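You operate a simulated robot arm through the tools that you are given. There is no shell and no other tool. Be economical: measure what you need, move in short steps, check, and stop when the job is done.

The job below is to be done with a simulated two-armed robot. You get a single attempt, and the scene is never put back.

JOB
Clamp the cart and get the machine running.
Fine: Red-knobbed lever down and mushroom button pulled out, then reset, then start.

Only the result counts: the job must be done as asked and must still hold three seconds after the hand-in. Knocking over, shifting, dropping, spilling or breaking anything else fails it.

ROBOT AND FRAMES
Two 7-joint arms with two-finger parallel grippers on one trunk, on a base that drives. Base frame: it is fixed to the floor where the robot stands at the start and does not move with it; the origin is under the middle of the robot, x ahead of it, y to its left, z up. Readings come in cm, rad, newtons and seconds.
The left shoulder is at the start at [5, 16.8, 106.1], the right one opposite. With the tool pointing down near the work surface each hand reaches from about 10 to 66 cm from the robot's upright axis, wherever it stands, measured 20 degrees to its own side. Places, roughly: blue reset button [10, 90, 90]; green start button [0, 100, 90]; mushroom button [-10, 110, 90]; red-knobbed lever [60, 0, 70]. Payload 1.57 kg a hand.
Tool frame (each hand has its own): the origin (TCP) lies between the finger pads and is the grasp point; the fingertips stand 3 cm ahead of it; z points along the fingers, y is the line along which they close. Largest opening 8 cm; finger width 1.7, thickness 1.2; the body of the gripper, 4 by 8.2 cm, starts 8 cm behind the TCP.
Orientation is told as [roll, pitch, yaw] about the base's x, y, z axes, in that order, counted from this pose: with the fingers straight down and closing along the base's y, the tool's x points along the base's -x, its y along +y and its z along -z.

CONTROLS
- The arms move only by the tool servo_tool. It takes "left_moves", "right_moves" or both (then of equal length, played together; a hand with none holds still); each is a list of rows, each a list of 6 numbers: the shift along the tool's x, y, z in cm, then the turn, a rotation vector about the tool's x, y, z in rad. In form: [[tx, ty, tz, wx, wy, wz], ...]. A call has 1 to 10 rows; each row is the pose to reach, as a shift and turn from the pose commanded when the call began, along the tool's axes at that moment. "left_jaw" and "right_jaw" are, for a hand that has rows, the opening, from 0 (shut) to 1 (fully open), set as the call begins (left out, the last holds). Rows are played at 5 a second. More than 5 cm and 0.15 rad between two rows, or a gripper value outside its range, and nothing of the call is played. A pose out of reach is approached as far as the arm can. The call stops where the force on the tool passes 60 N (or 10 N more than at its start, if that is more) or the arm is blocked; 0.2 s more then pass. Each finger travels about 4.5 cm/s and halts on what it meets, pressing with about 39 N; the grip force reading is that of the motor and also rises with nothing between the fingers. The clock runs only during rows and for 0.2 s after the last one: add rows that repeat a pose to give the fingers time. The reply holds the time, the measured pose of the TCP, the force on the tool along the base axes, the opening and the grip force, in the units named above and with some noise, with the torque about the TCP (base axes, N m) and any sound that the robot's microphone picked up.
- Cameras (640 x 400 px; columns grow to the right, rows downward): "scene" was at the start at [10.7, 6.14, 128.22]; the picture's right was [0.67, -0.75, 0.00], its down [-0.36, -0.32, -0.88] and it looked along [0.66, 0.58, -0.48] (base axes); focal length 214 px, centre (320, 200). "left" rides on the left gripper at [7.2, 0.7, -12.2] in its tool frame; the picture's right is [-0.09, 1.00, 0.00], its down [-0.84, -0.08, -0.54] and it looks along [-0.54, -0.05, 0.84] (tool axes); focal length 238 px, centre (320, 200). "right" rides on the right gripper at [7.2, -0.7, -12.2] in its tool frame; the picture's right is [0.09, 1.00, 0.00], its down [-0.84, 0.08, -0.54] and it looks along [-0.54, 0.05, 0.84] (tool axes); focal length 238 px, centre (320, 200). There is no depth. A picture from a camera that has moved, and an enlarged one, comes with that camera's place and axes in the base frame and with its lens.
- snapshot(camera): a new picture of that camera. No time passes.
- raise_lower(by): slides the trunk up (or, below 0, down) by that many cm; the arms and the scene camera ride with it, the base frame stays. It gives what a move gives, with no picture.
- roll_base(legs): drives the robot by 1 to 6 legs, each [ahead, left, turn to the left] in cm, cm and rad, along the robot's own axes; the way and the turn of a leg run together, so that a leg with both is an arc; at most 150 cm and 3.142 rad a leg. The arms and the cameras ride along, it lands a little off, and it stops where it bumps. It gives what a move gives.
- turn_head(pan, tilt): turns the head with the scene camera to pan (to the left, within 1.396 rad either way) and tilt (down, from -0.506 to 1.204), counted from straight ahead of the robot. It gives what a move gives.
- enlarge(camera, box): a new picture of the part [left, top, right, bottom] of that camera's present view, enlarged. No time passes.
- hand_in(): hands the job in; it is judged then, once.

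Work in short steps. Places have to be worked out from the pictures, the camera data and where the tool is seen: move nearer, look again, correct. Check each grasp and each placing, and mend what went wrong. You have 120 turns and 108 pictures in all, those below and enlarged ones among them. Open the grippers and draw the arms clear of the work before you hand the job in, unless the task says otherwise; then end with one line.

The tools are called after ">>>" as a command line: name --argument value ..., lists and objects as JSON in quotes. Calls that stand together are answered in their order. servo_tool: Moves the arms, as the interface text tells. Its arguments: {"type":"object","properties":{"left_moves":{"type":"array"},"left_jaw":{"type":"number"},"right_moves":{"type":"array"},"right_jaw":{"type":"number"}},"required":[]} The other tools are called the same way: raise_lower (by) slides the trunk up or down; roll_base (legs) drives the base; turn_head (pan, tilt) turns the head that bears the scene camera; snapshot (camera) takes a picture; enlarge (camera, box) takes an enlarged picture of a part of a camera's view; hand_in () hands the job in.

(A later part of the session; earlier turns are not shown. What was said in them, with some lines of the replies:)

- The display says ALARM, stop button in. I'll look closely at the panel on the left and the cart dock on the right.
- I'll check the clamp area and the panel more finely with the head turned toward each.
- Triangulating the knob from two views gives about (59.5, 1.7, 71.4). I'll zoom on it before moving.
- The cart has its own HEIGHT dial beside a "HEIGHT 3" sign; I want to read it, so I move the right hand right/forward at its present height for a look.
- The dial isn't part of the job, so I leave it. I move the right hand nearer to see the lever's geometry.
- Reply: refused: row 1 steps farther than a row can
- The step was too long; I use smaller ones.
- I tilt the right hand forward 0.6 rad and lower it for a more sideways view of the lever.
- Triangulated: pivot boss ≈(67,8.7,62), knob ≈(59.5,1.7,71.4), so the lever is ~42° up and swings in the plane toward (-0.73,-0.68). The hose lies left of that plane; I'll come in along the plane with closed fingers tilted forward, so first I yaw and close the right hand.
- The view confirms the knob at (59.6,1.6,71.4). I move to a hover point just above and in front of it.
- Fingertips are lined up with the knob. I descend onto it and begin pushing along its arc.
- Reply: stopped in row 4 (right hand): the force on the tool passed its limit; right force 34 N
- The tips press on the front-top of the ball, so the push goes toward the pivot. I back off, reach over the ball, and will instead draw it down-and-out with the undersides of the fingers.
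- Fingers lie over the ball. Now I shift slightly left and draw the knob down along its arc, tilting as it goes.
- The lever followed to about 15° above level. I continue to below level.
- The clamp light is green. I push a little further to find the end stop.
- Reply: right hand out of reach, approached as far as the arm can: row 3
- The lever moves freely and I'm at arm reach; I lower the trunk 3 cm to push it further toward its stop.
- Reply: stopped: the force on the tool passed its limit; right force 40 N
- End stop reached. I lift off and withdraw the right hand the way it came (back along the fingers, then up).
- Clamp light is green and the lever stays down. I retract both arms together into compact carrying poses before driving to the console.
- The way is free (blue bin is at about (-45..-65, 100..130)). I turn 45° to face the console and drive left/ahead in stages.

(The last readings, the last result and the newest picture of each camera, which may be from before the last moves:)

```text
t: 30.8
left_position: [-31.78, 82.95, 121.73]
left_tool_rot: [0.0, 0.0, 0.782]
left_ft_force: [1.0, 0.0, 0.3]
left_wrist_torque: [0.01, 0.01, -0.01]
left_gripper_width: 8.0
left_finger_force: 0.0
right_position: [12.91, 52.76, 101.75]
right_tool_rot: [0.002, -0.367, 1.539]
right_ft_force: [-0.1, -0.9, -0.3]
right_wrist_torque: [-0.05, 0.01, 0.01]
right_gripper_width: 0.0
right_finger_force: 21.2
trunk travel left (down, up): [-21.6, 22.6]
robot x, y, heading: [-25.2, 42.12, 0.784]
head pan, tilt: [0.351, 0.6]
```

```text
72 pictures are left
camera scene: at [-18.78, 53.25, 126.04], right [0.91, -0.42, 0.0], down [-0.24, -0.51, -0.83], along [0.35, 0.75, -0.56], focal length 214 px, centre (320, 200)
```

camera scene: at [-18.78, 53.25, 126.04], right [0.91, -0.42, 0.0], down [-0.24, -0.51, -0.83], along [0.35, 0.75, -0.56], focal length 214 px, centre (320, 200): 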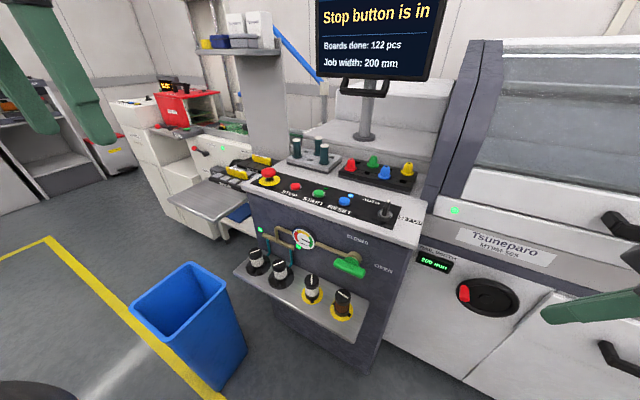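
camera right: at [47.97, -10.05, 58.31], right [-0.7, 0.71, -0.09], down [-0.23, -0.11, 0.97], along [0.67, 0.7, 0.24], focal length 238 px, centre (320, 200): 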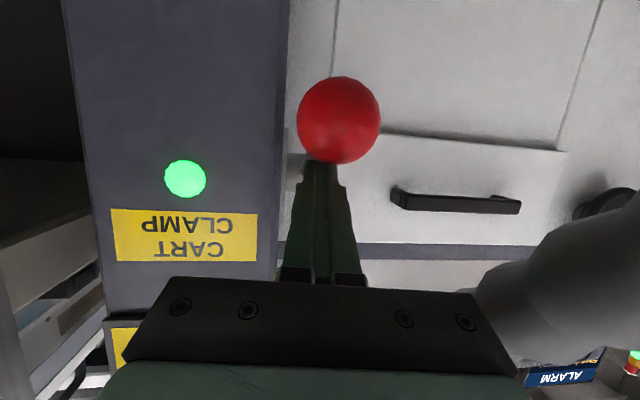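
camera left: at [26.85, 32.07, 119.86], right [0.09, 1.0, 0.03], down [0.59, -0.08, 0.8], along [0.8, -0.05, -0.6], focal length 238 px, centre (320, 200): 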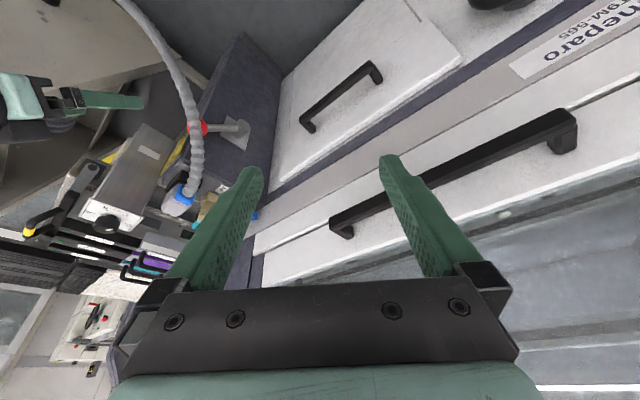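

Good view of the console. I zoom in for button positions and the set-up switch.

>>> enlarge --camera "scene" --box '[240, 130, 430, 250]'

>>> snapshot --camera "left"

```text
3.33 times, centred on (335, 190) of scene
camera zoom: at [-18.78, 53.25, 126.04], right [0.91, -0.42, 0.0], down [-0.24, -0.51, -0.83], along [0.35, 0.75, -0.56], focal length 715 px, centre (270, 233)
```

zoom: 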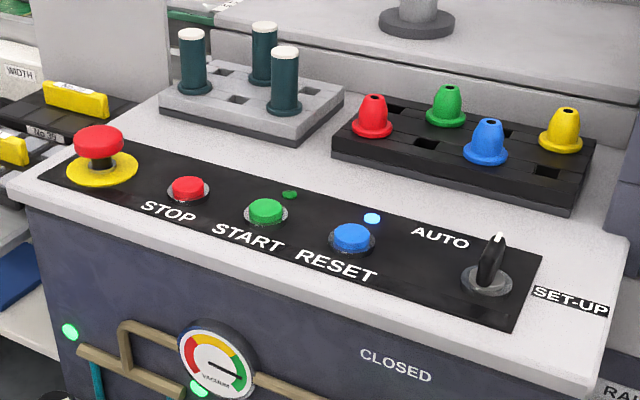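

```text
70 pictures are left
camera left: at [-37.52, 78.3, 134.01], right [-0.64, 0.77, 0.0], down [0.65, 0.53, 0.54], along [0.42, 0.34, -0.84], focal length 238 px, centre (320, 200)
```

left: 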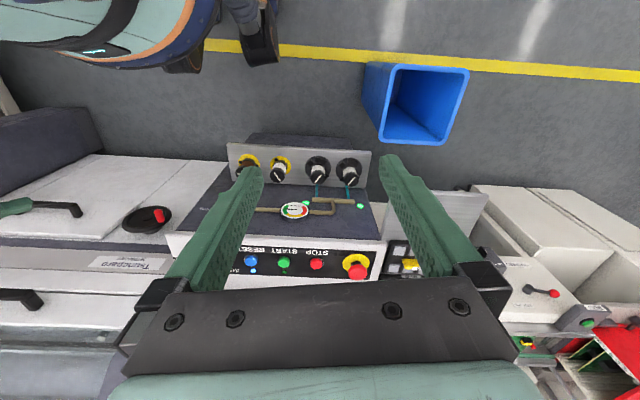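

Triangulated tops: mushroom ≈(-8,113.7,95.6), start ≈(2.4,99.4,93.9), reset ≈(6.7,92.6,94). I drive a little left and ahead so the left hand reaches all three.

>>> roll_base --legs '[[7, 14, 0]]'

>>> turn_head --pan 0.2 --tilt 0.75

>>> snapshot --camera "scene"

>>> snapshot --camera "left"

```text
t: 32.2
left_position: [-36.86, 97.71, 121.69]
left_tool_rot: [0.001, 0.0, 0.785]
left_ft_force: [0.6, 0.1, -0.7]
left_wrist_torque: [-0.03, 0.01, 0.0]
left_gripper_width: 8.03
left_finger_force: 0.0
right_position: [8.06, 67.59, 101.79]
right_tool_rot: [0.004, -0.367, 1.542]
right_ft_force: [-0.6, -0.3, 0.2]
right_wrist_torque: [0.02, 0.01, 0.01]
right_gripper_width: 0.0
right_finger_force: 21.3
trunk travel left (down, up): [-21.6, 22.6]
robot x, y, heading: [-29.99, 57.31, 0.785]
head pan, tilt: [0.351, 0.6]
```

```text
t: 32.9
left_position: [-36.86, 97.68, 121.86]
left_tool_rot: [-0.001, 0.0, 0.784]
left_ft_force: [0.4, 0.2, 0.2]
left_wrist_torque: [0.03, 0.0, 0.01]
left_gripper_width: 8.0
left_finger_force: 0.0
right_position: [7.95, 67.65, 101.8]
right_tool_rot: [0.002, -0.367, 1.541]
right_ft_force: [0.9, -0.9, 0.7]
right_wrist_torque: [-0.01, -0.03, -0.01]
right_gripper_width: 0.0
right_finger_force: 21.0
trunk travel left (down, up): [-21.6, 22.6]
robot x, y, heading: [-30.23, 57.23, 0.784]
head pan, tilt: [0.201, 0.75]
```

```text
69 pictures are left
camera scene: at [-22.81, 66.91, 124.75], right [0.83, -0.55, 0.0], down [-0.38, -0.57, -0.73], along [0.4, 0.61, -0.68], focal length 214 px, centre (320, 200)
```

scene: 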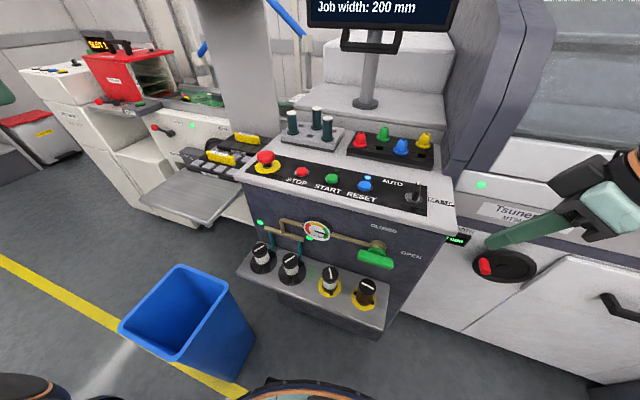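

```text
68 pictures are left
camera left: at [-42.44, 93.03, 134.01], right [-0.64, 0.77, 0.0], down [0.65, 0.54, 0.54], along [0.42, 0.35, -0.84], focal length 238 px, centre (320, 200)
```

left: 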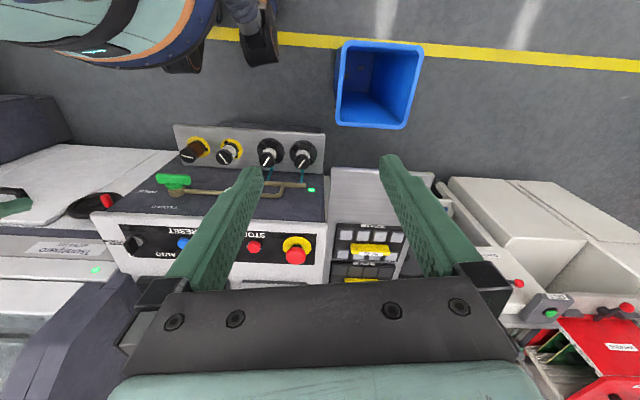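

Mushroom refined to (-8.4,114,95.3). I bring the open left hand above it at z≈108.

>>> servo_tool --left_moves '[[-4, -1, 1, 0, 0, 0], [-8, -2, 2, 0, 0, 0], [-12, -3, 3, 0, 0, 0], [-16, -4, 4, 0, 0, 0], [-20, -5, 6, 0, 0, 0], [-24, -6, 8, 0, 0, 0], [-28, -7.5, 10, 0, 0, 0], [-31.7, -8.6, 12, 0, 0, 0], [-31.7, -8.6, 13.5, 0, 0, 0], [-31.7, -8.6, 13.5, 0, 0, 0]]'

>>> snapshot --camera "left"

>>> snapshot --camera "scene"

```text
t: 35.1
left_position: [-12.56, 112.4, 107.07]
left_tool_rot: [-0.002, 0.0, 0.782]
left_ft_force: [-0.5, -0.9, -1.0]
left_wrist_torque: [-0.02, 0.01, -0.02]
left_gripper_width: 8.02
left_finger_force: 0.1
left hand out of reach, approached as far as the arm can: row 7, 8, 9, 10
right_position: [8.01, 67.52, 101.73]
right_tool_rot: [0.004, -0.367, 1.543]
right_ft_force: [-0.1, -0.2, -0.3]
right_wrist_torque: [0.0, 0.01, 0.01]
right_gripper_width: 0.0
right_finger_force: 22.0
trunk travel left (down, up): [-21.6, 22.6]
robot x, y, heading: [-29.99, 57.19, 0.787]
head pan, tilt: [0.201, 0.75]
```

```text
67 pictures are left
camera left: at [-18.15, 107.78, 119.37], right [-0.64, 0.77, 0.0], down [0.65, 0.54, 0.54], along [0.42, 0.35, -0.84], focal length 238 px, centre (320, 200)
```

left: 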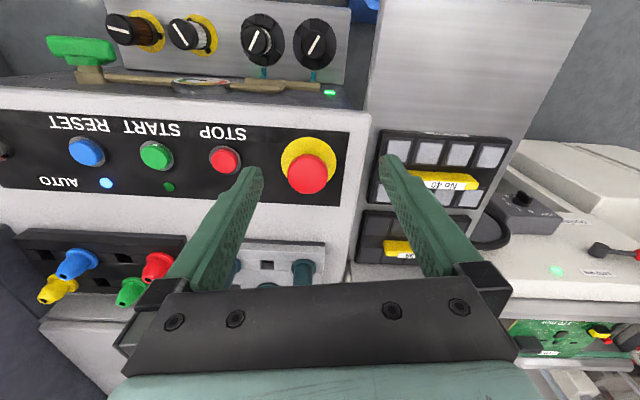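

```text
66 pictures are left
camera scene: at [-22.8, 66.92, 124.75], right [0.83, -0.55, 0.0], down [-0.38, -0.57, -0.73], along [0.4, 0.61, -0.68], focal length 214 px, centre (320, 200)
```

scene: 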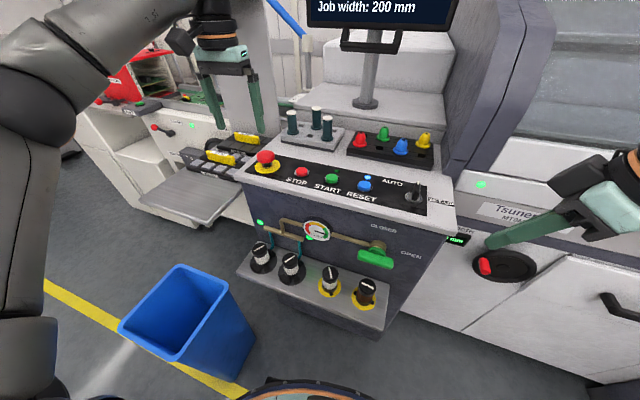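

Slightly out of reach. I pull the hand back and up a little, then drive 5 cm ahead and 3 cm left.

>>> servo_tool --left_moves '[[3, 0, -2, 0, 0, 0], [5, 0, -4, 0, 0, 0], [5, 0, -4, 0, 0, 0]]'

>>> roll_base --legs '[[5, 3, 0]]'

>>> snapshot --camera "left"

```text
t: 35.9
left_position: [-16.17, 108.94, 111.15]
left_tool_rot: [0.0, -0.001, 0.783]
left_ft_force: [0.6, -0.1, 0.7]
left_wrist_torque: [0.03, 0.0, 0.02]
left_gripper_width: 7.99
left_finger_force: 0.0
right_position: [8.03, 67.66, 101.69]
right_tool_rot: [0.002, -0.366, 1.541]
right_ft_force: [-0.3, 0.2, 0.3]
right_wrist_torque: [0.0, 0.03, -0.01]
right_gripper_width: 0.0
right_finger_force: 21.6
trunk travel left (down, up): [-21.6, 22.6]
robot x, y, heading: [-29.91, 57.2, 0.785]
head pan, tilt: [0.201, 0.75]
```

```text
t: 36.9
left_position: [-14.74, 114.51, 111.09]
left_tool_rot: [-0.002, 0.0, 0.784]
left_ft_force: [0.1, -0.9, -0.3]
left_wrist_torque: [0.02, -0.02, 0.02]
left_gripper_width: 8.02
left_finger_force: 0.0
right_position: [9.49, 73.23, 101.74]
right_tool_rot: [0.003, -0.366, 1.543]
right_ft_force: [-0.1, -0.1, -0.3]
right_wrist_torque: [-0.04, -0.01, -0.03]
right_gripper_width: 0.0
right_finger_force: 20.9
trunk travel left (down, up): [-21.6, 22.6]
robot x, y, heading: [-28.68, 62.84, 0.785]
head pan, tilt: [0.201, 0.75]
```

```text
65 pictures are left
camera left: at [-20.31, 109.86, 123.34], right [-0.64, 0.77, 0.0], down [0.65, 0.54, 0.54], along [0.42, 0.35, -0.84], focal length 238 px, centre (320, 200)
```

left: 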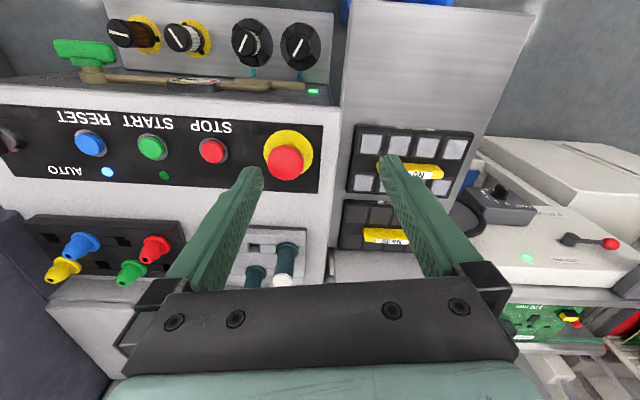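

Mushroom re-seen at (-8.0,114.3). I move over it and stop with tips 5 cm above the cap for a check.

>>> servo_tool --left_moves '[[-2.2, -2.4, 0, 0, 0, 0], [-4.4, -4.8, 1, 0, 0, 0], [-4.4, -4.8, 5, 0, 0, 0], [-4.4, -4.8, 8, 0, 0, 0], [-4.4, -4.8, 8, 0, 0, 0]]' --left_jaw 0.85

>>> snapshot --camera "left"

>>> enlarge --camera "scene" --box '[190, 80, 380, 220]'

```text
t: 38.1
left_position: [-8.49, 114.29, 103.21]
left_tool_rot: [0.002, -0.002, 0.783]
left_ft_force: [-0.1, 0.4, 0.1]
left_wrist_torque: [0.01, 0.01, -0.03]
left_gripper_width: 6.76
left_finger_force: 0.1
left hand out of reach, approached as far as the arm can: row 1, 2, 3, 4, 5
right_position: [9.43, 73.21, 101.83]
right_tool_rot: [0.005, -0.366, 1.542]
right_ft_force: [-0.5, -0.3, -0.4]
right_wrist_torque: [-0.02, 0.01, -0.02]
right_gripper_width: 0.01
right_finger_force: 21.6
trunk travel left (down, up): [-21.6, 22.6]
robot x, y, heading: [-28.5, 62.71, 0.784]
head pan, tilt: [0.201, 0.75]
```

```text
64 pictures are left
camera left: at [-14.15, 109.63, 115.43], right [-0.64, 0.77, 0.0], down [0.65, 0.54, 0.54], along [0.42, 0.35, -0.84], focal length 238 px, centre (320, 200)
```

left: 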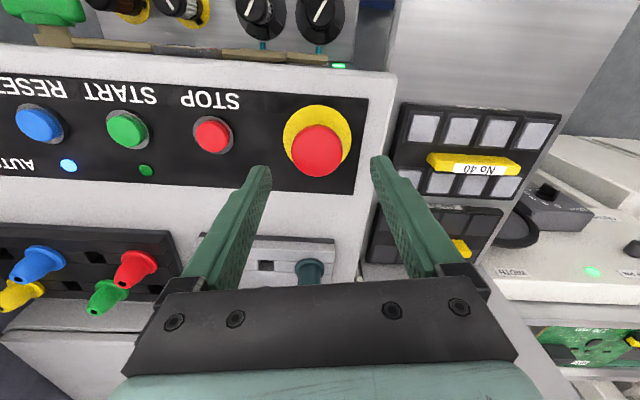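

```text
2.86 times, centred on (285, 150) of scene
camera zoom: at [-21.41, 72.48, 124.75], right [0.83, -0.55, 0.0], down [-0.38, -0.57, -0.73], along [0.4, 0.61, -0.68], focal length 613 px, centre (420, 343)
```

zoom: 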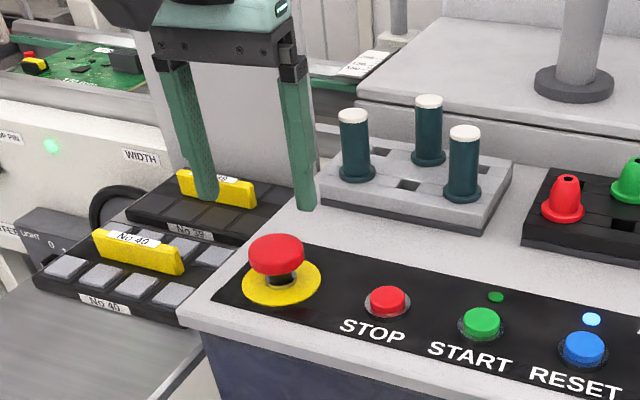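

Alignment looks good (cap seen at (-8.05,114.4)). I descend so the tips go beside the cap.

>>> servo_tool --left_moves '[[-0.3, -0.2, 3, 0, 0, 0], [-0.4, -0.2, 6, 0, 0, 0], [-0.4, -0.2, 7.8, 0, 0, 0], [-0.4, -0.2, 7.8, 0, 0, 0]]'

>>> snapshot --camera "left"

>>> enlarge --camera "scene" --box '[190, 80, 380, 220]'

```text
t: 39.1
left_position: [-8.24, 114.54, 95.39]
left_tool_rot: [0.0, -0.002, 0.783]
left_ft_force: [0.4, 0.0, -0.1]
left_wrist_torque: [-0.02, 0.02, -0.02]
left_gripper_width: 6.81
left_finger_force: 0.0
right_position: [9.35, 73.19, 101.78]
right_tool_rot: [0.003, -0.366, 1.543]
right_ft_force: [0.2, 0.1, -0.8]
right_wrist_torque: [-0.01, 0.02, 0.01]
right_gripper_width: 0.01
right_finger_force: 21.3
trunk travel left (down, up): [-21.6, 22.6]
robot x, y, heading: [-28.84, 62.99, 0.782]
head pan, tilt: [0.201, 0.75]
```

```text
62 pictures are left
camera left: at [-13.8, 109.76, 107.63], right [-0.64, 0.77, 0.0], down [0.65, 0.54, 0.54], along [0.42, 0.35, -0.84], focal length 238 px, centre (320, 200)
```

left: 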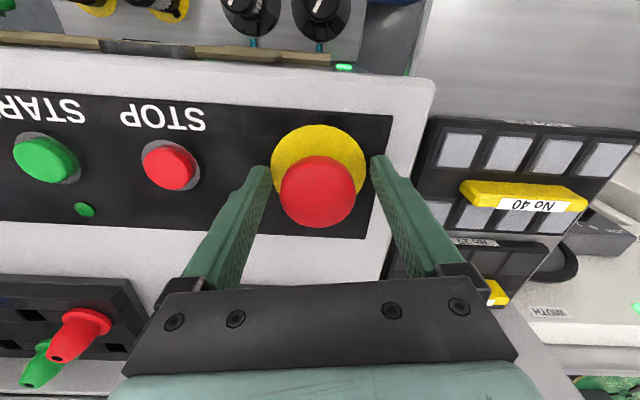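

```text
2.86 times, centred on (285, 150) of scene
camera zoom: at [-21.41, 72.48, 124.75], right [0.83, -0.55, 0.0], down [-0.38, -0.57, -0.73], along [0.4, 0.61, -0.68], focal length 613 px, centre (420, 343)
```

zoom: 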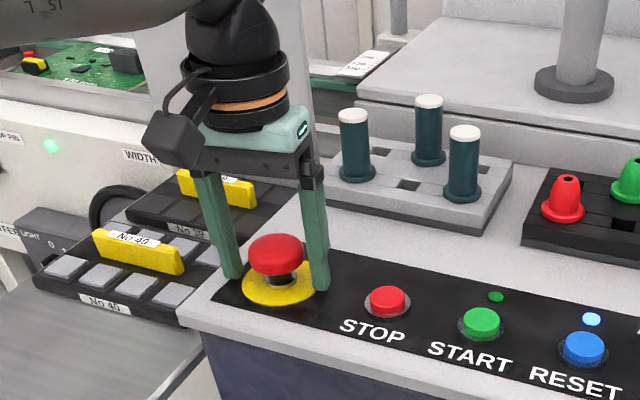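

The cap sits between the fingers. I close on it.

>>> servo_tool --left_moves '[[-0.2, 0, 0, 0, 0, 0], [-0.2, 0, 0, 0, 0, 0], [-0.2, 0, 0, 0, 0, 0], [-0.2, 0, 0, 0, 0, 0]]' --left_jaw 0.3

>>> enlarge --camera "scene" --box '[220, 110, 340, 200]'

```text
t: 40.1
left_position: [-7.93, 114.48, 95.44]
left_tool_rot: [0.001, 0.001, 0.782]
left_ft_force: [3.7, -6.6, -2.3]
left_wrist_torque: [-0.13, -0.02, -0.08]
left_gripper_width: 4.43
left_finger_force: 37.2
right_position: [9.37, 73.03, 101.65]
right_tool_rot: [0.002, -0.365, 1.543]
right_ft_force: [-0.6, 0.6, 0.1]
right_wrist_torque: [0.01, 0.01, 0.03]
right_gripper_width: 0.0
right_finger_force: 21.0
trunk travel left (down, up): [-21.6, 22.6]
robot x, y, heading: [-29.07, 62.56, 0.784]
head pan, tilt: [0.201, 0.75]
```

```text
4.44 times, centred on (280, 155) of scene
camera zoom: at [-21.36, 72.42, 124.75], right [0.83, -0.55, 0.0], down [-0.38, -0.57, -0.73], along [0.4, 0.61, -0.68], focal length 953 px, centre (498, 400)
```

zoom: 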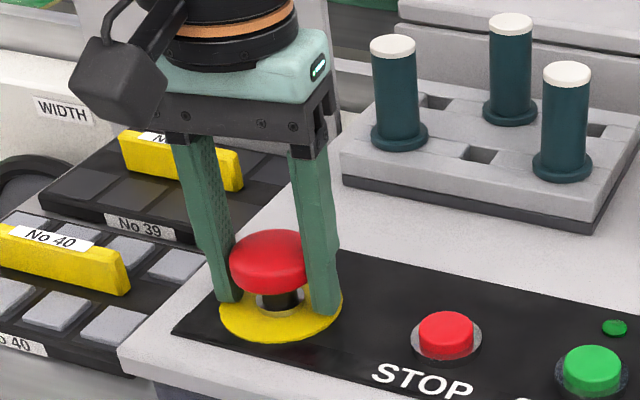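

Firm grip on the cap (4.4 cm). I pull straight up in small steps.

>>> servo_tool --left_moves '[[0, 0, -0.3, 0, 0, 0], [0, 0, -0.6, 0, 0, 0], [0, 0, -0.9, 0, 0, 0], [0, 0, -1.2, 0, 0, 0]]'

>>> snapshot --camera "scene"

```text
t: 41.1
left_position: [-7.83, 114.51, 96.36]
left_tool_rot: [0.0, 0.003, 0.784]
left_ft_force: [3.4, -13.7, -14.6]
left_wrist_torque: [0.61, -0.73, -0.09]
left_gripper_width: 4.38
left_finger_force: 45.4
right_position: [9.46, 73.0, 101.73]
right_tool_rot: [0.005, -0.367, 1.54]
right_ft_force: [-0.3, 0.3, -0.3]
right_wrist_torque: [-0.01, 0.01, -0.03]
right_gripper_width: 0.0
right_finger_force: 21.5
trunk travel left (down, up): [-21.6, 22.6]
robot x, y, heading: [-28.95, 62.43, 0.785]
head pan, tilt: [0.201, 0.75]
```

```text
59 pictures are left
camera scene: at [-21.34, 72.41, 124.72], right [0.83, -0.55, 0.0], down [-0.38, -0.57, -0.73], along [0.4, 0.61, -0.68], focal length 214 px, centre (320, 200)
```

scene: 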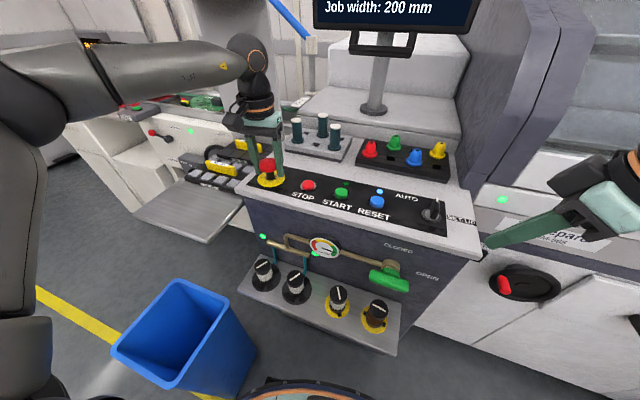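

>>> enlarge --camera "scene" --box '[220, 110, 340, 200]'

>>> turn_head --pan 0.15 --tilt 0.4

>>> snapshot --camera "scene"

```text
4.44 times, centred on (280, 155) of scene
camera zoom: at [-21.34, 72.41, 124.72], right [0.83, -0.55, 0.0], down [-0.38, -0.57, -0.73], along [0.4, 0.61, -0.68], focal length 953 px, centre (498, 400)
```

zoom: 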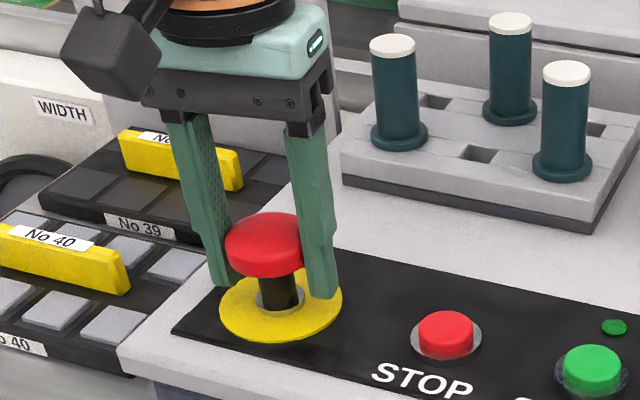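

```text
t: 41.9
left_position: [-7.87, 114.5, 96.5]
left_tool_rot: [0.0, 0.005, 0.783]
left_ft_force: [3.0, -17.5, -20.8]
left_wrist_torque: [0.15, 0.03, -0.04]
left_gripper_width: 4.39
left_finger_force: 44.7
right_position: [9.58, 73.07, 101.73]
right_tool_rot: [0.005, -0.366, 1.54]
right_ft_force: [0.7, 0.0, 0.0]
right_wrist_torque: [-0.02, 0.01, 0.01]
right_gripper_width: 0.0
right_finger_force: 21.8
trunk travel left (down, up): [-21.6, 22.6]
robot x, y, heading: [-28.67, 62.88, 0.787]
head pan, tilt: [0.15, 0.4]
```

```text
57 pictures are left
camera scene: at [-20.38, 73.01, 127.84], right [0.8, -0.59, 0.0], down [-0.23, -0.31, -0.92], along [0.55, 0.74, -0.39], focal length 214 px, centre (320, 200)
```

scene: 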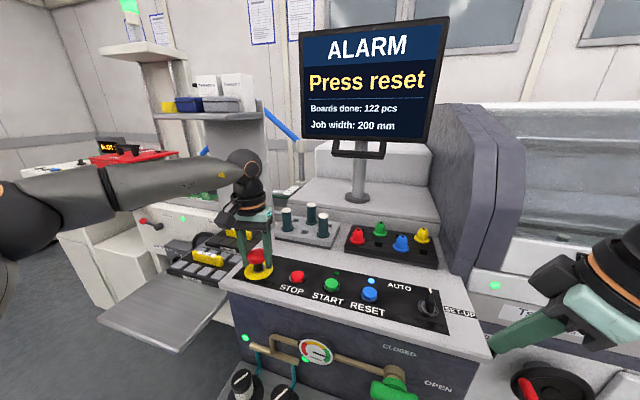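

The display now says "Press reset". I release the mushroom and rise straight up.

>>> servo_tool --left_moves '[[0, 0, 0, 0, 0, 0], [0, 0, 0, 0, 0, 0], [0, 0, 0, 0, 0, 0], [0, 0, -3, 0, 0, 0], [0, 0, -6, 0, 0, 0], [0, 0, -9, 0, 0, 0]]' --left_jaw 0.9

>>> snapshot --camera "scene"

>>> snapshot --camera "left"

```text
t: 43.3
left_position: [-8.87, 114.52, 104.22]
left_tool_rot: [0.0, 0.001, 0.785]
left_ft_force: [0.9, 0.1, 0.0]
left_wrist_torque: [-0.02, -0.01, 0.03]
left_gripper_width: 7.19
left_finger_force: 0.0
left hand out of reach, approached as far as the arm can: row 5, 6
right_position: [9.5, 73.11, 101.83]
right_tool_rot: [0.003, -0.368, 1.544]
right_ft_force: [-0.3, 0.3, -0.8]
right_wrist_torque: [0.04, 0.02, -0.03]
right_gripper_width: 0.0
right_finger_force: 21.1
trunk travel left (down, up): [-21.6, 22.6]
robot x, y, heading: [-28.52, 62.81, 0.787]
head pan, tilt: [0.15, 0.4]
```

```text
56 pictures are left
camera scene: at [-20.46, 73.06, 127.85], right [0.8, -0.59, 0.0], down [-0.23, -0.31, -0.92], along [0.55, 0.74, -0.39], focal length 214 px, centre (320, 200)
```

scene: 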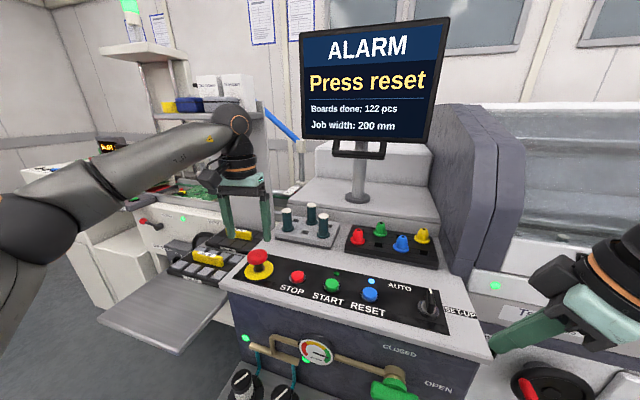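

```text
55 pictures are left
camera left: at [-14.58, 109.86, 116.56], right [-0.64, 0.77, 0.0], down [0.65, 0.54, 0.54], along [0.42, 0.35, -0.84], focal length 238 px, centre (320, 200)
```

left: 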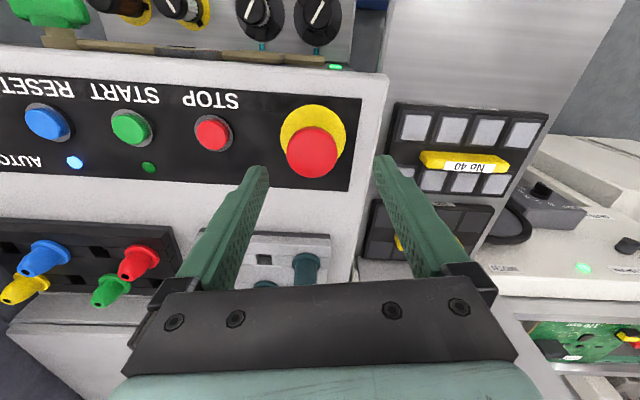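

The mushroom stays out. I close the left hand and move it along above the row to over the reset button at ≈(6.9,93.1).

>>> servo_tool --left_moves '[[0.6, -3.8, 0, 0, 0, 0], [1.1, -7.6, 0, 0, 0, 0], [1.7, -11.4, 0, 0, 0, 0], [2.3, -15.2, 0, 0, 0, 0], [2.8, -19, 0, 0, 0, 0], [3.4, -22.8, 0, 0, 0, 0], [4, -26.3, 0.5, 0, 0, 0], [4, -26.3, 1.5, 0, 0, 0], [4, -26.3, 1.5, 0, 0, 0]]' --left_jaw 0

>>> snapshot --camera "left"

>>> snapshot --camera "scene"

```text
t: 45.3
left_position: [-8.62, 101.33, 100.26]
left_tool_rot: [0.001, -0.001, 0.783]
left_ft_force: [0.4, -0.1, -0.2]
left_wrist_torque: [0.02, -0.02, 0.03]
left_gripper_width: 0.02
left_finger_force: 20.9
left hand out of reach, approached as far as the arm can: row 1, 2, 3, 4, 5, 6, 7, 8, 9
right_position: [9.37, 73.13, 101.8]
right_tool_rot: [0.004, -0.366, 1.544]
right_ft_force: [0.1, 0.5, -0.7]
right_wrist_torque: [0.01, 0.0, 0.02]
right_gripper_width: 0.0
right_finger_force: 21.4
trunk travel left (down, up): [-21.6, 22.6]
robot x, y, heading: [-28.97, 62.53, 0.788]
head pan, tilt: [0.15, 0.4]
```

```text
54 pictures are left
camera left: at [-14.16, 96.61, 112.56], right [-0.64, 0.77, 0.0], down [0.65, 0.54, 0.54], along [0.42, 0.35, -0.84], focal length 238 px, centre (320, 200)
```

left: 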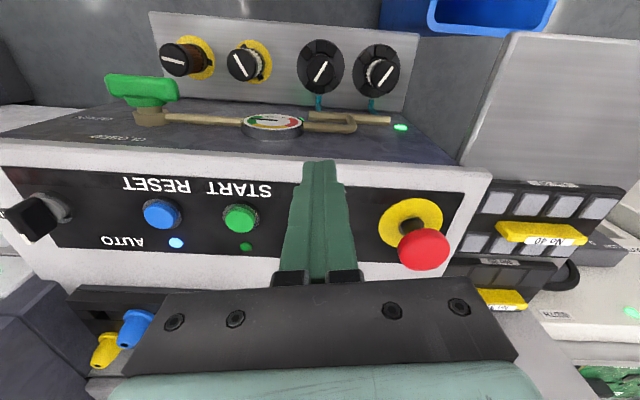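

```text
53 pictures are left
camera scene: at [-20.48, 73.02, 127.86], right [0.8, -0.59, 0.0], down [-0.23, -0.31, -0.92], along [0.55, 0.74, -0.39], focal length 214 px, centre (320, 200)
```

scene: 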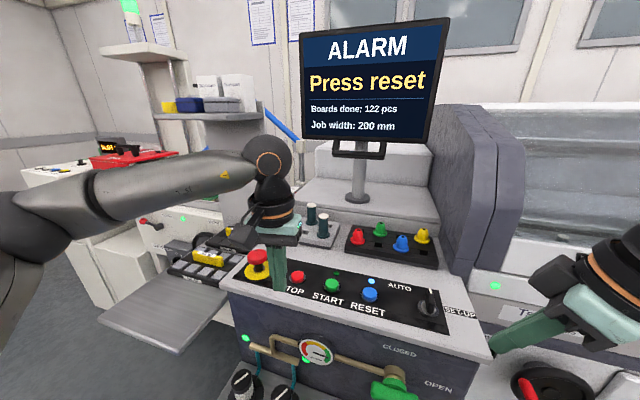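

The left arm can't reach that far right; the right hand suits reset and start better. I draw the left hand up, back and to its own side, clear of the buttons.

>>> servo_tool --left_moves '[[1.5, 0, -3.5, 0, 0, 0], [4, 0, -7, 0, 0, 0], [8, 0.5, -9, 0, 0, 0], [12, 1, -11, 0, 0, 0], [15, 2, -13, 0, 0, 0], [18, 4, -15, 0, 0, 0], [18, 4, -15, 0, 0, 0]]'

>>> snapshot --camera "right"

>>> snapshot --camera "scene"

```text
t: 46.9
left_position: [-23.58, 91.39, 115.34]
left_tool_rot: [-0.001, 0.001, 0.783]
left_ft_force: [0.1, 0.4, 0.7]
left_wrist_torque: [-0.02, -0.04, -0.01]
left_gripper_width: 0.0
left_finger_force: 21.0
left hand out of reach, approached as far as the arm can: row 1, 2
right_position: [9.42, 73.19, 101.77]
right_tool_rot: [0.003, -0.368, 1.542]
right_ft_force: [-0.2, 0.2, -0.3]
right_wrist_torque: [-0.01, -0.02, -0.01]
right_gripper_width: 0.0
right_finger_force: 21.2
trunk travel left (down, up): [-21.6, 22.6]
robot x, y, heading: [-28.76, 62.46, 0.785]
head pan, tilt: [0.15, 0.4]
```

```text
52 pictures are left
camera right: at [9.85, 62.03, 110.47], right [-1.0, -0.06, -0.03], down [-0.06, 0.59, 0.81], along [-0.03, 0.81, -0.59], focal length 238 px, centre (320, 200)
```

right: 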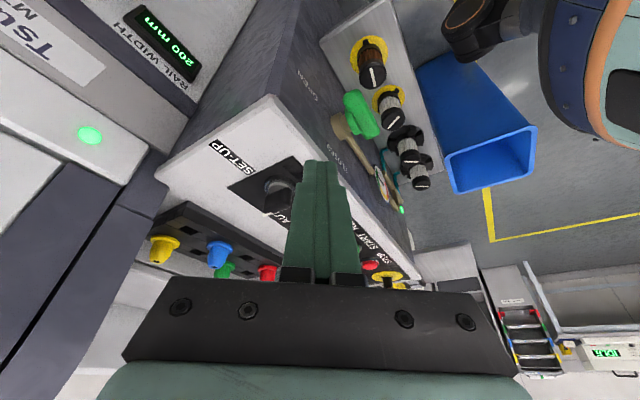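

```text
51 pictures are left
camera scene: at [-20.48, 73.03, 127.86], right [0.8, -0.59, 0.0], down [-0.23, -0.31, -0.92], along [0.55, 0.74, -0.39], focal length 214 px, centre (320, 200)
```

scene: 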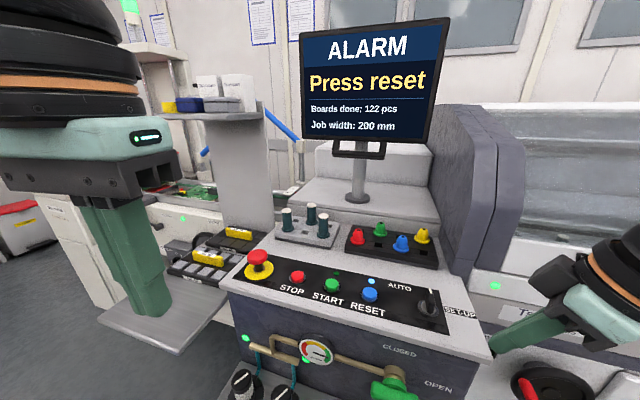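

I straighten the right hand to vertical while raising it.

>>> servo_tool --right_moves '[[-0.8, 0, -2.2, 0, 0.12, 0], [-1.7, 0, -4.4, 0, 0.24, 0], [-2.5, 0, -6.5, 0, 0.367, 0], [-2.5, 0, -6.5, 0, 0.367, 0]]'

```text
t: 47.9
left_position: [-23.7, 91.25, 115.24]
left_tool_rot: [0.0, 0.001, 0.783]
left_ft_force: [-0.4, -0.8, -0.5]
left_wrist_torque: [-0.01, 0.03, -0.03]
left_gripper_width: 0.0
left_finger_force: 21.3
right_position: [9.39, 73.09, 108.81]
right_tool_rot: [0.005, 0.002, 1.544]
right_ft_force: [-0.3, 0.0, 0.2]
right_wrist_torque: [-0.05, -0.02, 0.02]
right_gripper_width: 0.0
right_finger_force: 21.5
trunk travel left (down, up): [-21.6, 22.6]
robot x, y, heading: [-28.81, 62.69, 0.786]
head pan, tilt: [0.15, 0.4]
```

Now I yaw it back to face the console and carry it over the reset button at z≈106.

>>> servo_tool --right_moves '[[-3.3, 0.5, 0, 0, 0, 0.125], [-6.6, 1, 0, 0, 0, 0.25], [-9.9, 1.5, 0, 0, 0, 0.375], [-13.2, 2, 0, 0, 0, 0.5], [-16.5, 2.5, 1, 0, 0, 0.625], [-19.9, 3, 3, 0, 0, 0.75], [-19.9, 3, 3, 0, 0, 0.75]]'

>>> snapshot --camera "right"

>>> snapshot --camera "scene"

```text
t: 49.5
left_position: [-23.71, 91.33, 115.46]
left_tool_rot: [0.001, 0.001, 0.784]
left_ft_force: [-1.1, -0.2, -0.4]
left_wrist_torque: [-0.01, -0.02, 0.03]
left_gripper_width: 0.01
left_finger_force: 21.2
right_position: [6.93, 93.34, 105.77]
right_tool_rot: [0.002, 0.001, 0.792]
right_ft_force: [0.5, 0.0, 0.2]
right_wrist_torque: [-0.01, 0.02, -0.02]
right_gripper_width: 0.0
right_finger_force: 21.4
trunk travel left (down, up): [-21.6, 22.6]
robot x, y, heading: [-28.87, 62.74, 0.787]
head pan, tilt: [0.15, 0.4]
```

```text
50 pictures are left
camera right: at [2.45, 87.57, 117.83], right [-0.77, 0.63, 0.0], down [0.53, 0.65, 0.54], along [0.34, 0.42, -0.84], focal length 238 px, centre (320, 200)
```

right: 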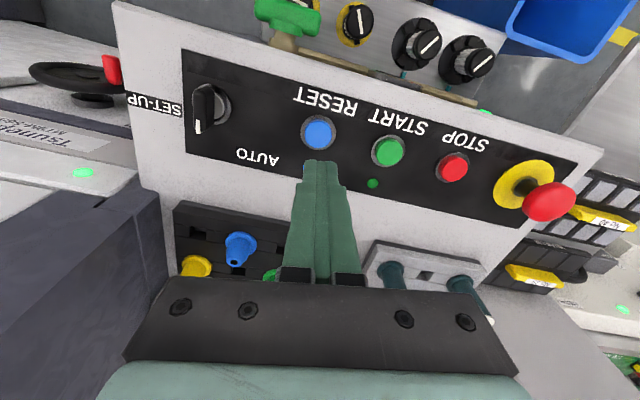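

```text
49 pictures are left
camera scene: at [-20.48, 73.02, 127.86], right [0.8, -0.59, 0.0], down [-0.23, -0.31, -0.92], along [0.55, 0.74, -0.39], focal length 214 px, centre (320, 200)
```

scene: 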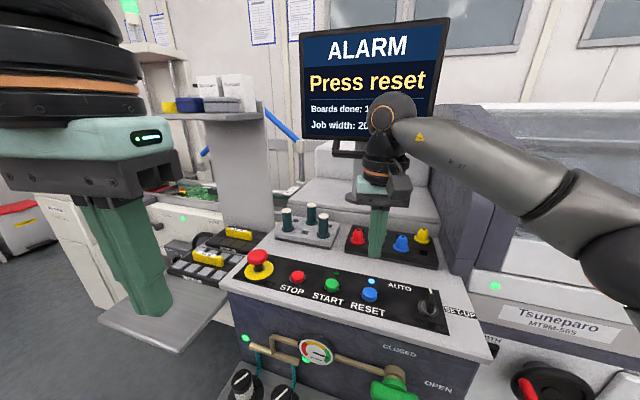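

The reset button is right under the closed fingers (seen at (7.1,93.1)). I go down and press gently, then come back up.

>>> servo_tool --right_moves '[[0, -0.3, 4, 0, 0, 0], [0, -0.3, 7.5, 0, 0, 0], [0, -0.3, 8.5, 0, 0, 0], [0, -0.3, 9, 0, 0, 0], [0, -0.3, 9.3, 0, 0, 0], [0, -0.3, 9.6, 0, 0, 0]]'

>>> snapshot --camera "scene"

>>> snapshot --camera "right"

```text
t: 50.9
left_position: [-23.62, 91.42, 115.39]
left_tool_rot: [0.002, -0.001, 0.784]
left_ft_force: [0.7, -0.4, -0.4]
left_wrist_torque: [0.03, -0.03, 0.02]
left_gripper_width: 0.0
left_finger_force: 21.4
right_position: [7.15, 92.98, 96.21]
right_tool_rot: [0.0, 0.004, 0.793]
right_ft_force: [-0.1, -0.4, 3.1]
right_wrist_torque: [0.03, 0.02, -0.02]
right_gripper_width: 0.0
right_finger_force: 21.1
trunk travel left (down, up): [-21.6, 22.6]
robot x, y, heading: [-28.66, 62.7, 0.787]
head pan, tilt: [0.15, 0.4]
heard: click
```

```text
48 pictures are left
camera scene: at [-20.5, 73.01, 127.87], right [0.8, -0.59, 0.0], down [-0.23, -0.31, -0.92], along [0.55, 0.74, -0.39], focal length 214 px, centre (320, 200)
```

scene: 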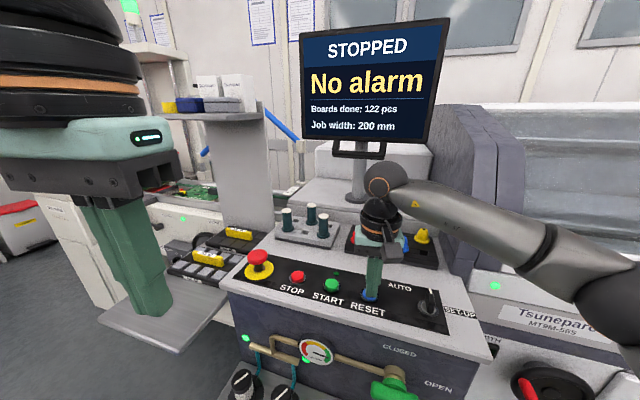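

```text
47 pictures are left
camera right: at [2.65, 87.31, 108.28], right [-0.77, 0.63, 0.0], down [0.53, 0.65, 0.54], along [0.34, 0.42, -0.84], focal length 238 px, centre (320, 200)
```

right: 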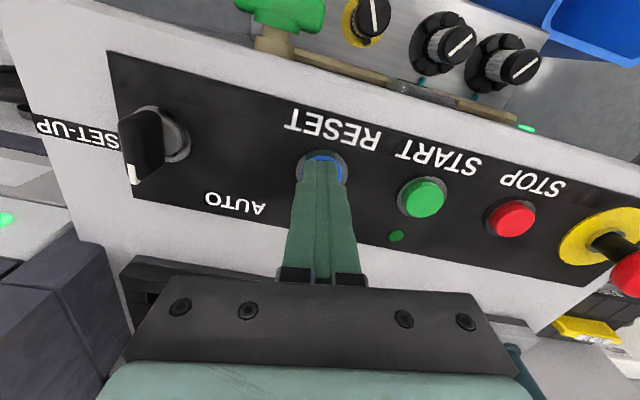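

"STOPPED – No alarm". I rise, move over to the start button at (2.6,99.5) and check.

>>> servo_tool --right_moves '[[0, 0, -3, 0, 0, 0], [0, 0, -7, 0, 0, 0], [-0.7, 3.9, -7, 0, 0, 0], [-1.4, 7.8, -7, 0, 0, 0], [-1.4, 7.8, -7, 0, 0, 0]]'

>>> snapshot --camera "right"

```text
t: 52.1
left_position: [-23.6, 91.27, 115.45]
left_tool_rot: [-0.001, -0.001, 0.785]
left_ft_force: [0.4, -0.6, -0.6]
left_wrist_torque: [0.03, -0.03, -0.01]
left_gripper_width: 0.0
left_finger_force: 21.1
right_position: [2.7, 99.49, 103.04]
right_tool_rot: [0.001, 0.002, 0.795]
right_ft_force: [0.6, -0.6, -0.2]
right_wrist_torque: [-0.03, -0.01, 0.03]
right_gripper_width: 0.01
right_finger_force: 21.4
trunk travel left (down, up): [-21.6, 22.6]
robot x, y, heading: [-29.12, 62.61, 0.786]
head pan, tilt: [0.15, 0.4]
```

```text
46 pictures are left
camera right: at [-1.8, 93.94, 115.19], right [-0.77, 0.63, 0.0], down [0.53, 0.65, 0.54], along [0.34, 0.42, -0.84], focal length 238 px, centre (320, 200)
```

right: 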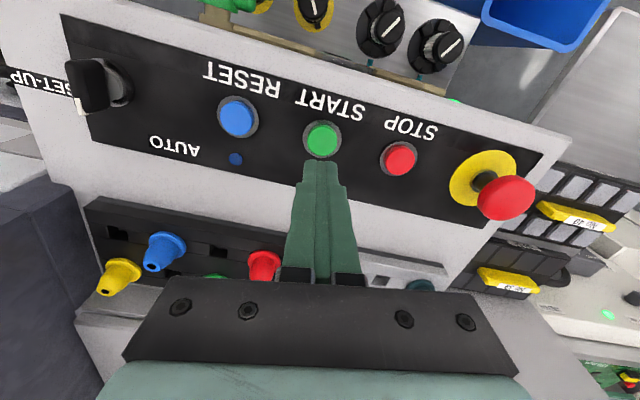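

Fingers are centred on the green button; I press it.

>>> servo_tool --right_moves '[[0, 0, 3, 0, 0, 0], [0, 0, 5, 0, 0, 0], [0, 0, 5.8, 0, 0, 0], [0, 0, 6.3, 0, 0, 0], [0, 0, 6.6, 0, 0, 0], [0, 0, 6.9, 0, 0, 0]]'

>>> snapshot --camera "scene"

```text
t: 53.5
left_position: [-23.64, 91.38, 115.44]
left_tool_rot: [-0.001, 0.001, 0.783]
left_ft_force: [0.1, -0.3, 0.2]
left_wrist_torque: [0.0, 0.02, 0.02]
left_gripper_width: 0.0
left_finger_force: 20.9
right_position: [2.48, 99.42, 96.2]
right_tool_rot: [0.002, 0.001, 0.794]
right_ft_force: [-1.0, -0.2, 2.2]
right_wrist_torque: [0.01, 0.03, 0.02]
right_gripper_width: 0.01
right_finger_force: 20.7
trunk travel left (down, up): [-21.6, 22.6]
robot x, y, heading: [-28.78, 62.6, 0.785]
head pan, tilt: [0.15, 0.4]
```

```text
45 pictures are left
camera scene: at [-20.5, 73.02, 127.87], right [0.8, -0.59, 0.0], down [-0.23, -0.31, -0.92], along [0.55, 0.74, -0.39], focal length 214 px, centre (320, 200)
```

scene: 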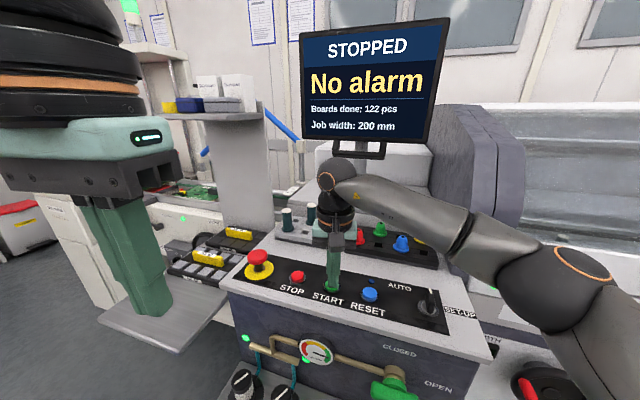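

No click yet with only 2 N; I press a little deeper.

>>> servo_tool --right_moves '[[0, 0, 0.15, 0, 0, 0], [0, 0, 0.3, 0, 0, 0], [0, 0, 0.3, 0, 0, 0]]'

>>> snapshot --camera "scene"

```text
t: 54.3
left_position: [-23.62, 91.26, 115.45]
left_tool_rot: [0.002, -0.002, 0.784]
left_ft_force: [-0.1, 0.4, 0.3]
left_wrist_torque: [-0.01, 0.0, -0.02]
left_gripper_width: 0.01
left_finger_force: 21.6
right_position: [2.44, 99.43, 95.95]
right_tool_rot: [0.003, 0.001, 0.792]
right_ft_force: [-0.7, 1.5, 7.3]
right_wrist_torque: [0.09, -0.03, 0.03]
right_gripper_width: 0.0
right_finger_force: 21.0
trunk travel left (down, up): [-21.6, 22.6]
robot x, y, heading: [-28.8, 62.85, 0.785]
head pan, tilt: [0.15, 0.4]
heard: click
```

```text
44 pictures are left
camera scene: at [-20.52, 73.01, 127.87], right [0.8, -0.59, 0.0], down [-0.23, -0.31, -0.92], along [0.55, 0.74, -0.39], focal length 214 px, centre (320, 200)
```

scene: 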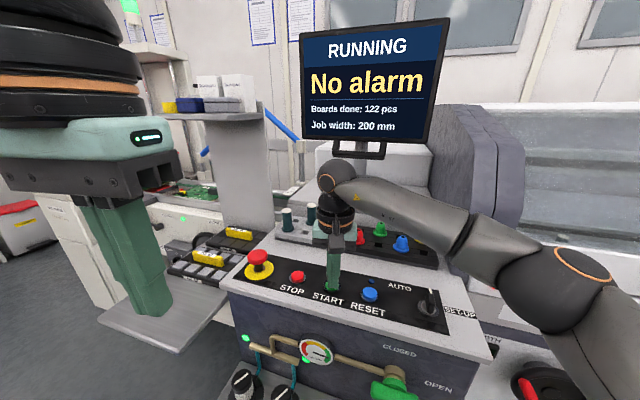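

The machine shows RUNNING. I lift the right hand straight up and draw it back from the console.

>>> servo_tool --right_moves '[[0, 0, -4, 0, 0, 0], [0, 0, -8, 0, 0, 0], [0, 0, -12, 0, 0, 0], [4, -2, -12, 0, 0, 0], [8, -4, -12, 0, 0, 0], [12, -6, -12, 0, 0, 0], [15, -8, -12, 0, 0, 0], [18, -10, -12, 0, 0, 0]]'

>>> servo_tool --right_moves '[[3, -1, 0, 0, 0, 0], [4, -2, 0, 0, 0, 0], [4, -2, 0, 0, 0, 0], [4, -2, 0, 0, 0, 0], [4, -2, 0, 0, 0, 0]]' --left_moves '[[1, 0, -2, 0, 0, 0], [2, 0, -4, 0, 0, 0], [2, 0, -4, 0, 0, 0], [2, 0, -4, 0, 0, 0], [2, 0, -4, 0, 0, 0]]' --left_jaw 1 --right_jaw 1

>>> snapshot --camera "scene"

>>> turn_head --pan -0.9 --tilt 0.6

>>> snapshot --camera "scene"

```text
t: 56.1
left_position: [-23.72, 91.32, 115.45]
left_tool_rot: [0.002, 0.0, 0.784]
left_ft_force: [1.0, -0.2, 0.5]
left_wrist_torque: [-0.01, 0.03, -0.01]
left_gripper_width: 0.0
left_finger_force: 21.2
right_position: [-2.87, 79.41, 108.05]
right_tool_rot: [0.001, 0.002, 0.793]
right_ft_force: [-0.6, 0.2, -1.2]
right_wrist_torque: [0.0, -0.02, 0.03]
right_gripper_width: 0.01
right_finger_force: 20.5
trunk travel left (down, up): [-21.6, 22.6]
robot x, y, heading: [-28.73, 62.77, 0.787]
head pan, tilt: [0.15, 0.4]
```

```text
t: 57.3
left_position: [-25.05, 89.93, 119.46]
left_tool_rot: [-0.001, -0.001, 0.782]
left_ft_force: [-0.1, 0.5, -0.1]
left_wrist_torque: [-0.01, 0.02, 0.01]
left_gripper_width: 7.99
left_finger_force: 0.1
right_position: [-4.34, 75.27, 107.97]
right_tool_rot: [0.002, 0.004, 0.794]
right_ft_force: [-0.2, -0.7, 0.1]
right_wrist_torque: [0.02, -0.01, 0.06]
right_gripper_width: 7.98
right_finger_force: 0.1
trunk travel left (down, up): [-21.6, 22.6]
robot x, y, heading: [-28.77, 62.67, 0.788]
head pan, tilt: [0.15, 0.4]
```

```text
43 pictures are left
camera scene: at [-20.48, 73.03, 127.86], right [0.8, -0.59, 0.0], down [-0.23, -0.31, -0.92], along [0.55, 0.74, -0.39], focal length 214 px, centre (320, 200)
```

scene: 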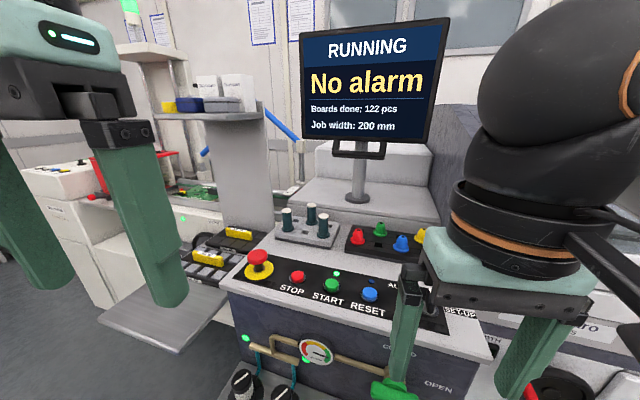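

```text
t: 58.6
left_position: [-25.08, 89.97, 119.33]
left_tool_rot: [0.001, 0.001, 0.785]
left_ft_force: [0.0, 0.2, -0.5]
left_wrist_torque: [0.01, 0.0, 0.02]
left_gripper_width: 7.99
left_finger_force: 0.0
right_position: [-4.26, 75.25, 107.99]
right_tool_rot: [0.001, 0.003, 0.794]
right_ft_force: [1.0, -0.3, 0.2]
right_wrist_torque: [0.0, 0.01, -0.01]
right_gripper_width: 8.0
right_finger_force: 0.0
trunk travel left (down, up): [-21.6, 22.6]
robot x, y, heading: [-28.78, 62.39, 0.785]
head pan, tilt: [-0.901, 0.6]
```

```text
42 pictures are left
camera scene: at [-17.2, 64.56, 126.04], right [-0.11, -0.99, 0.0], down [-0.56, 0.06, -0.83], along [0.82, -0.09, -0.56], focal length 214 px, centre (320, 200)
```

scene: 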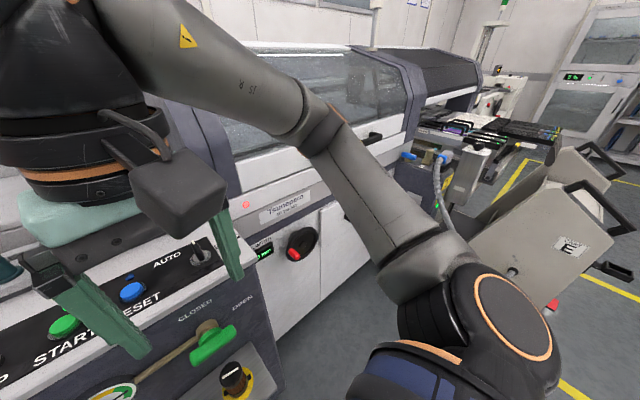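

The machine is running with no alarm, the clamp light is green, and both open hands are clear, so I hand the job in.

>>> hand_in

```text
The job is handed in.
```

The cart is clamped (lever at its end stop, clamp light green). The mushroom button is pulled out, reset and start are pressed, and the display read "RUNNING – No alarm" when I handed the job in.
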